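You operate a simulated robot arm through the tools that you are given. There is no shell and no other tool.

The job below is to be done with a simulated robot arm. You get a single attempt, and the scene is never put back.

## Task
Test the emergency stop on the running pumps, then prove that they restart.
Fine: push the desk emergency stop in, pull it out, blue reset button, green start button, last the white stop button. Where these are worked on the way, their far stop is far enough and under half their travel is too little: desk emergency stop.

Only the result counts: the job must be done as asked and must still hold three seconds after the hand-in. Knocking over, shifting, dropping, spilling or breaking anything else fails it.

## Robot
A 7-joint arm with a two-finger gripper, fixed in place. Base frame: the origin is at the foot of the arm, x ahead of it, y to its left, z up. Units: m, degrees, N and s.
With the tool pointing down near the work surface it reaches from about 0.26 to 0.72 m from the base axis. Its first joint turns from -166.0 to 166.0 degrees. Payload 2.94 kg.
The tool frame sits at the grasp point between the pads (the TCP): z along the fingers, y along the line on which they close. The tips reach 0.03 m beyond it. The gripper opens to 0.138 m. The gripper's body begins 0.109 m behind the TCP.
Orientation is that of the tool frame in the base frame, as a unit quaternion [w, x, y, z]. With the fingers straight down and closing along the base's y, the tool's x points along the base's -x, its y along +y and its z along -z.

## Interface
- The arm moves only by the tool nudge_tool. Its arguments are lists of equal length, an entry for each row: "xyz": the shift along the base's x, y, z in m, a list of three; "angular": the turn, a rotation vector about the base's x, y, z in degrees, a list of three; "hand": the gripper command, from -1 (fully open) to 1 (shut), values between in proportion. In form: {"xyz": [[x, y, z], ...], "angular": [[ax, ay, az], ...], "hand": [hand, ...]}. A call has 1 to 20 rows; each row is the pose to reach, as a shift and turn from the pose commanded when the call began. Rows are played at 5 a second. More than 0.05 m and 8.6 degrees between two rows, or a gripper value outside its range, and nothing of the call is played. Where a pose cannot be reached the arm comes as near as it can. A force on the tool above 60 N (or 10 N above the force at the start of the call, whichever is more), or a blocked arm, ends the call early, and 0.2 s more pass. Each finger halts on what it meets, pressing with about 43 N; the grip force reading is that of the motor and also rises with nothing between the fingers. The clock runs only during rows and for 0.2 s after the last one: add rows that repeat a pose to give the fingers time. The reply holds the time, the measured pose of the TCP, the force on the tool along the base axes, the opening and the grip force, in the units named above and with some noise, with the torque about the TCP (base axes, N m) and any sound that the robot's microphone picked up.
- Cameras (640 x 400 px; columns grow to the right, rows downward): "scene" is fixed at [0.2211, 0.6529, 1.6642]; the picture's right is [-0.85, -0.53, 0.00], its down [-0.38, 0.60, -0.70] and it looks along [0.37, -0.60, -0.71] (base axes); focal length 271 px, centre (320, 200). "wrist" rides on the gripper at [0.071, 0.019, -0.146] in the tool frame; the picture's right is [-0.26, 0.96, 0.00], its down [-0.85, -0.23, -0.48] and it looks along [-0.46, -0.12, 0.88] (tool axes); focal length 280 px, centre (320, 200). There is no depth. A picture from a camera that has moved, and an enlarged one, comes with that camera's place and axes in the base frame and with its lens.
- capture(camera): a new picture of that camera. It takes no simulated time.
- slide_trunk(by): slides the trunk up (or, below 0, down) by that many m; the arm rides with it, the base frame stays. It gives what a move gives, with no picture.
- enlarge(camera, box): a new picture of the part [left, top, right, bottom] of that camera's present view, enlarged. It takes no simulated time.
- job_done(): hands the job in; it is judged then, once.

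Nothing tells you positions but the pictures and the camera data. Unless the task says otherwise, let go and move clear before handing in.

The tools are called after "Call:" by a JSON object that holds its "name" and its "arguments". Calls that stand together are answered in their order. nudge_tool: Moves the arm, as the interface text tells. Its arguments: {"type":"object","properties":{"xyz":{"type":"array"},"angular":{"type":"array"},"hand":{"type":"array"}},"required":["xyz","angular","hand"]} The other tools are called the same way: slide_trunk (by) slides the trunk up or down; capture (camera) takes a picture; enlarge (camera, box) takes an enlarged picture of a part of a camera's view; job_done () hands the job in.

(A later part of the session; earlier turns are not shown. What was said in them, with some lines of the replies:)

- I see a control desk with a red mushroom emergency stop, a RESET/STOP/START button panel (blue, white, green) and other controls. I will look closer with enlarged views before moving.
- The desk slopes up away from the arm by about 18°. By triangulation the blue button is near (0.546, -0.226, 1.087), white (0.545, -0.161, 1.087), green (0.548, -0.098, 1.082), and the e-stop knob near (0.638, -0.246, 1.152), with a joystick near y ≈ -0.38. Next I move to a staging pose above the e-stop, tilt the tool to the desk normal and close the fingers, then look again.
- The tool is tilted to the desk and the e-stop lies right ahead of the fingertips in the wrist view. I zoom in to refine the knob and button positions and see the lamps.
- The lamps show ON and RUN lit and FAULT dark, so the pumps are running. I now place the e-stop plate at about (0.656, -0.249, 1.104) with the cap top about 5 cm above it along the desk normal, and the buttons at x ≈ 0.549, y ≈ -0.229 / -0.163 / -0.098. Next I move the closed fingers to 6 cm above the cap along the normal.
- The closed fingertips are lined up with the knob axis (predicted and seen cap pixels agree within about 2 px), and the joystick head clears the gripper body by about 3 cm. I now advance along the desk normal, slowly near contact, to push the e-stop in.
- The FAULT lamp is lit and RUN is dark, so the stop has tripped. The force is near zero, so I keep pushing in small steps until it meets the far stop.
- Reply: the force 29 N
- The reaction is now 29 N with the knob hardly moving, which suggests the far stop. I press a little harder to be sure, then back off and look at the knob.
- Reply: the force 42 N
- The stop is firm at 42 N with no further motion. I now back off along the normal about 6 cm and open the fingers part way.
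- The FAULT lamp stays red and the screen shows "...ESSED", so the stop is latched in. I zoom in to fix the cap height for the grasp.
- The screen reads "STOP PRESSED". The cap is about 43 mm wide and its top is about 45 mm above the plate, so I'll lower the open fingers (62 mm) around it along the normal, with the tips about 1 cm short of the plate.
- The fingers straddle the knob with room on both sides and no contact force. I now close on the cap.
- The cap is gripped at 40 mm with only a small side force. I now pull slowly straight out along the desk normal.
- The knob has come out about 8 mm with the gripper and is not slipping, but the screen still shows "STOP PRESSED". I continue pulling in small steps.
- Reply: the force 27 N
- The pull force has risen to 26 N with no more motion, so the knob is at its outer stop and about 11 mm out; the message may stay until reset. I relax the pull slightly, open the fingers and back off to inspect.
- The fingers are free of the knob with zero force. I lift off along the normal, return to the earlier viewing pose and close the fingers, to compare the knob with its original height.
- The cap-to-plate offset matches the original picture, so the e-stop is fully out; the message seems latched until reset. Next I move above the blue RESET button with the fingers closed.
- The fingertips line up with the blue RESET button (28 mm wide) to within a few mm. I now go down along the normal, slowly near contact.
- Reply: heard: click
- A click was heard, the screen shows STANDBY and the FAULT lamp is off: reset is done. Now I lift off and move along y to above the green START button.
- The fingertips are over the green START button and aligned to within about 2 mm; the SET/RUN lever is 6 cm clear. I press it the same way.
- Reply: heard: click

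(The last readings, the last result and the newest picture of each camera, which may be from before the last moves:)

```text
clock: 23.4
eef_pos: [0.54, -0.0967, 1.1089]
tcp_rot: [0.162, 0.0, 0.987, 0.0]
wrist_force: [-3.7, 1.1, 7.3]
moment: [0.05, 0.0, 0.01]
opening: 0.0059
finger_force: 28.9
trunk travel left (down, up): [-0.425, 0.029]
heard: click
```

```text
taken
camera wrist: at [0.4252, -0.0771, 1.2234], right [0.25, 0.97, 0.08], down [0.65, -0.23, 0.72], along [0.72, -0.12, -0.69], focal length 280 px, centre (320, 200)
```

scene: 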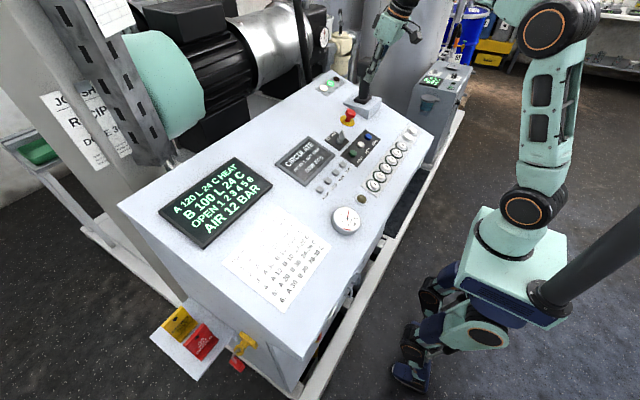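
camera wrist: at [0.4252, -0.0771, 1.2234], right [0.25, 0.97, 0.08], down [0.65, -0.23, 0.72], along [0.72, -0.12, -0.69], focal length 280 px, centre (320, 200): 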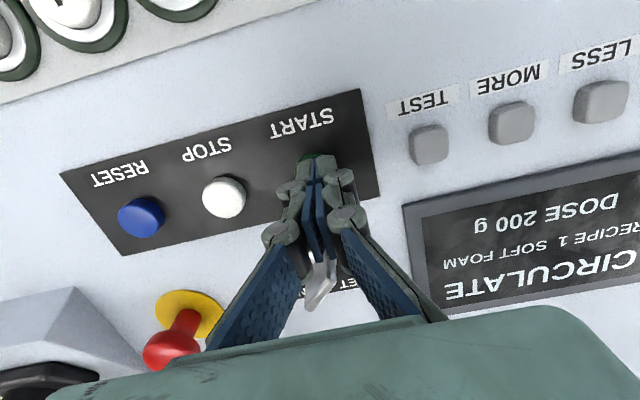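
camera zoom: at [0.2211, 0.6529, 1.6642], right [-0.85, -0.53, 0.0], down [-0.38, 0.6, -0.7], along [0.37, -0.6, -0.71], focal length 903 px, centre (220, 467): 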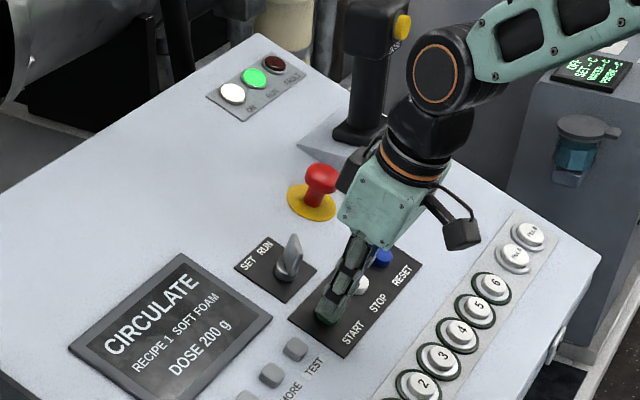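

A click was heard, the screen shows CIRCULATE and the RUN lamp is lit: the pumps restarted. Now I lift off and move over the white STOP button.

Call:
{"name": "nudge_tool", "arguments": {"xyz": [[-0.0095, 0, 0.0284], [-0.0222, 0, 0.0664], [-0.0222, -0.033, 0.0664], [-0.0222, -0.0655, 0.0664], [-0.0222, -0.0655, 0.0664], [-0.0222, -0.0655, 0.0664]], "angular": [[0, 0, 0], [0, 0, 0], [0, 0, 0], [0, 0, 0], [0, 0, 0], [0, 0, 0]], "hand": [1, 1, 1, 1, 1, 1]}}

Call:
{"name": "capture", "arguments": {"camera": "wrist"}}

Call:
{"name": "enlarge", "arguments": {"camera": "wrist", "box": [240, 80, 400, 180]}}

Call:
{"name": "enlarge", "arguments": {"camera": "scene", "box": [280, 60, 420, 180]}}

```text
clock: 24.8
eef_pos: [0.5175, -0.1649, 1.1725]
tcp_rot: [0.16, 0.001, 0.987, 0.0]
wrist_force: [0.3, 0.3, 0.6]
moment: [-0.01, 0.02, 0.0]
opening: 0.0001
finger_force: 28.1
trunk travel left (down, up): [-0.425, 0.029]
```

```text
taken
camera wrist: at [0.4041, -0.1455, 1.2881], right [0.25, 0.96, 0.08], down [0.65, -0.23, 0.72], along [0.71, -0.12, -0.69], focal length 280 px, centre (320, 200)
```

wrist: 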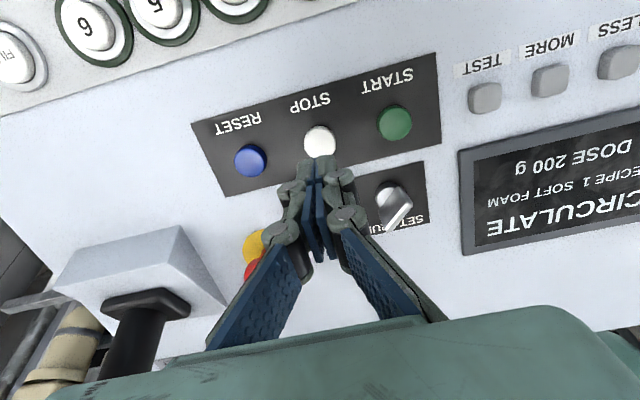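

```text
4.00 times, centred on (320, 130) of wrist
camera zoom: at [0.4041, -0.1455, 1.2881], right [0.25, 0.96, 0.08], down [0.65, -0.23, 0.72], along [0.71, -0.12, -0.69], focal length 1122 px, centre (320, 480)
```

zoom: 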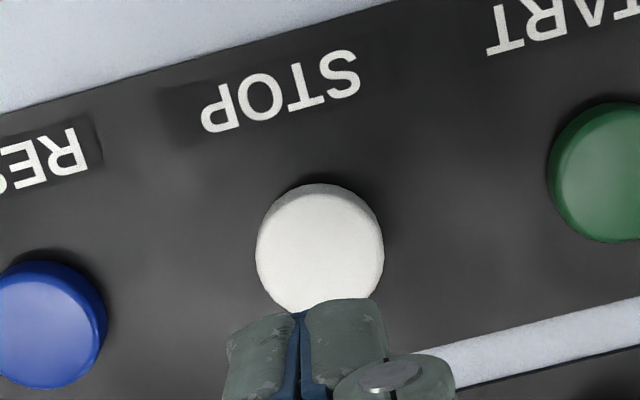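

```text
3.33 times, centred on (350, 120) of scene
camera zoom: at [0.2211, 0.6529, 1.6642], right [-0.85, -0.53, 0.0], down [-0.38, 0.6, -0.7], along [0.37, -0.6, -0.71], focal length 903 px, centre (220, 467)
```

zoom: 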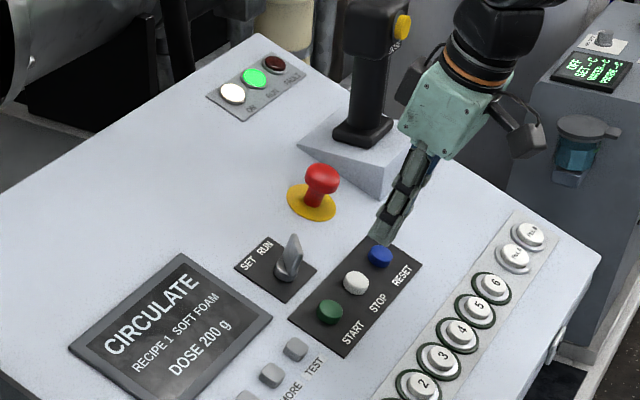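

The display still shows CIRCULATE with RUN lit after release, and the fingertips are lined up with the white STOP button. I press it the same way.

Call:
{"name": "nudge_tool", "arguments": {"xyz": [[0.0095, 0, -0.0284], [0.0159, 0, -0.0474], [0.0174, 0, -0.0521], [0.0184, 0, -0.055], [0.0193, 0, -0.0578], [0.0203, 0, -0.0607], [0.0212, 0, -0.0635], [0.0222, 0, -0.0664]], "angular": [[0, 0, 0], [0, 0, 0], [0, 0, 0], [0, 0, 0], [0, 0, 0], [0, 0, 0], [0, 0, 0], [0, 0, 0]], "hand": [1, 1, 1, 1, 1, 1, 1, 1]}}

Call:
{"name": "enlarge", "arguments": {"camera": "scene", "box": [280, 60, 420, 180]}}

```text
clock: 26.6
eef_pos: [0.5394, -0.1634, 1.1082]
tcp_rot: [0.163, 0.0, 0.987, 0.001]
wrist_force: [-2.8, 0.6, 8.9]
moment: [0.04, -0.01, 0.0]
opening: 0.0059
finger_force: 28.1
trunk travel left (down, up): [-0.425, 0.029]
heard: click
```

```text
3.33 times, centred on (350, 120) of scene
camera zoom: at [0.2211, 0.6529, 1.6642], right [-0.85, -0.53, 0.0], down [-0.38, 0.6, -0.7], along [0.37, -0.6, -0.71], focal length 903 px, centre (220, 467)
```

zoom: 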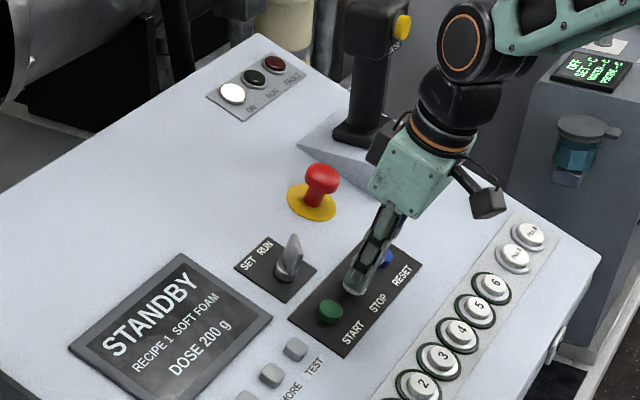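

A click was heard, the screen shows STANDBY and RUN is off, so the stop worked. I now lift off along the normal and move well clear, upward.

Call:
{"name": "nudge_tool", "arguments": {"xyz": [[-0.0095, 0, 0.0284], [-0.0222, 0, 0.0664], [-0.035, 0, 0.105], [-0.048, 0, 0.15], [-0.06, 0.01, 0.19], [-0.07, 0.02, 0.225], [-0.07, 0.02, 0.225], [-0.07, 0.02, 0.225]], "angular": [[0, 0, 0], [0, 0, 0], [0, 0, 0], [0, 0, 0], [0, 0, 0], [0, 0, 0], [0, 0, 0], [0, 0, 0]], "hand": [1, 1, 1, 1, 1, 1, 1, 1]}}

Call:
{"name": "capture", "arguments": {"camera": "wrist"}}

Call:
{"name": "enlarge", "arguments": {"camera": "scene", "box": [280, 60, 420, 180]}}

Call:
{"name": "capture", "arguments": {"camera": "scene"}}

```text
clock: 28.4
eef_pos: [0.4692, -0.1435, 1.3339]
tcp_rot: [0.161, 0.0, 0.987, 0.001]
wrist_force: [-0.2, 0.3, -0.4]
moment: [0.03, 0.02, -0.03]
opening: 0.0001
finger_force: 28.8
trunk travel left (down, up): [-0.425, 0.029]
```

```text
taken
camera wrist: at [0.3549, -0.1238, 1.4481], right [0.25, 0.96, 0.08], down [0.65, -0.23, 0.72], along [0.71, -0.13, -0.69], focal length 280 px, centre (320, 200)
```

wrist: 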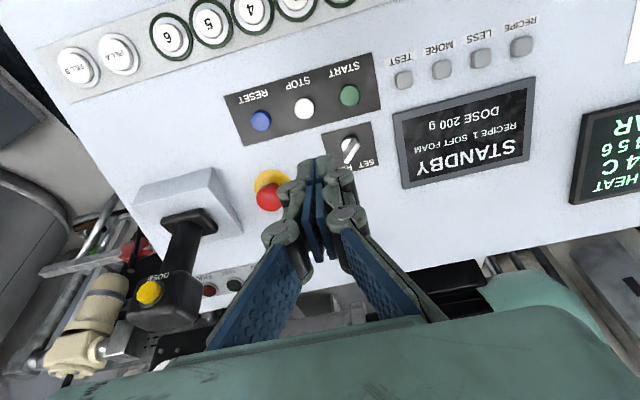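

```text
3.33 times, centred on (350, 120) of scene
camera zoom: at [0.2211, 0.6529, 1.6642], right [-0.85, -0.53, 0.0], down [-0.38, 0.6, -0.7], along [0.37, -0.6, -0.71], focal length 903 px, centre (220, 467)
```

zoom: 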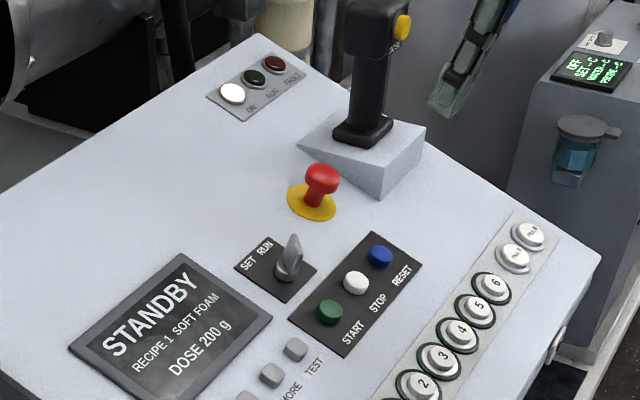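

```text
taken
```

scene: 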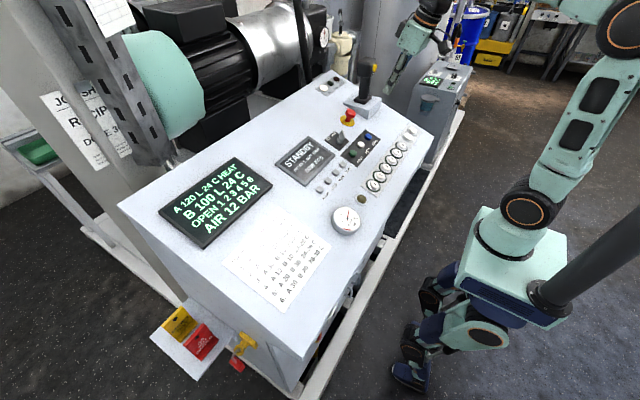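

The desk shows STANDBY, with RUN and FAULT dark and the e-stop out. All the other controls look unchanged and the arm is clear, so I hand the job in.

Call:
{"name": "job_done", "arguments": {}}

```text
The job is handed in.
```

The emergency stop test is done and handed in: the stop tripped the running pumps, and they restarted after the reset. I saw no verdict beyond confirmation that the job was handed in.

1. **Emergency stop in:** I pushed the desk emergency stop to its far stop. The RUN lamp went dark, FAULT lit and the screen read "STOP PRESSED".
2. **Emergency stop out:** I gripped the knob and pulled it out about 11 mm to its outer stop. Pictures show it back at its original height.
3. **Blue reset:** One press gave a click. The screen changed to STANDBY and FAULT went dark.
4. **Green start:** One press gave a click. The screen showed CIRCULATE and RUN lit, so the pumps restarted.
5. **White stop:** One press gave a click. The screen returned to STANDBY and RUN went dark.

At hand-in the desk was in STANDBY with only the ON lamp lit, and the arm was clear of the desk. The other controls looked unchanged in the final pictures.
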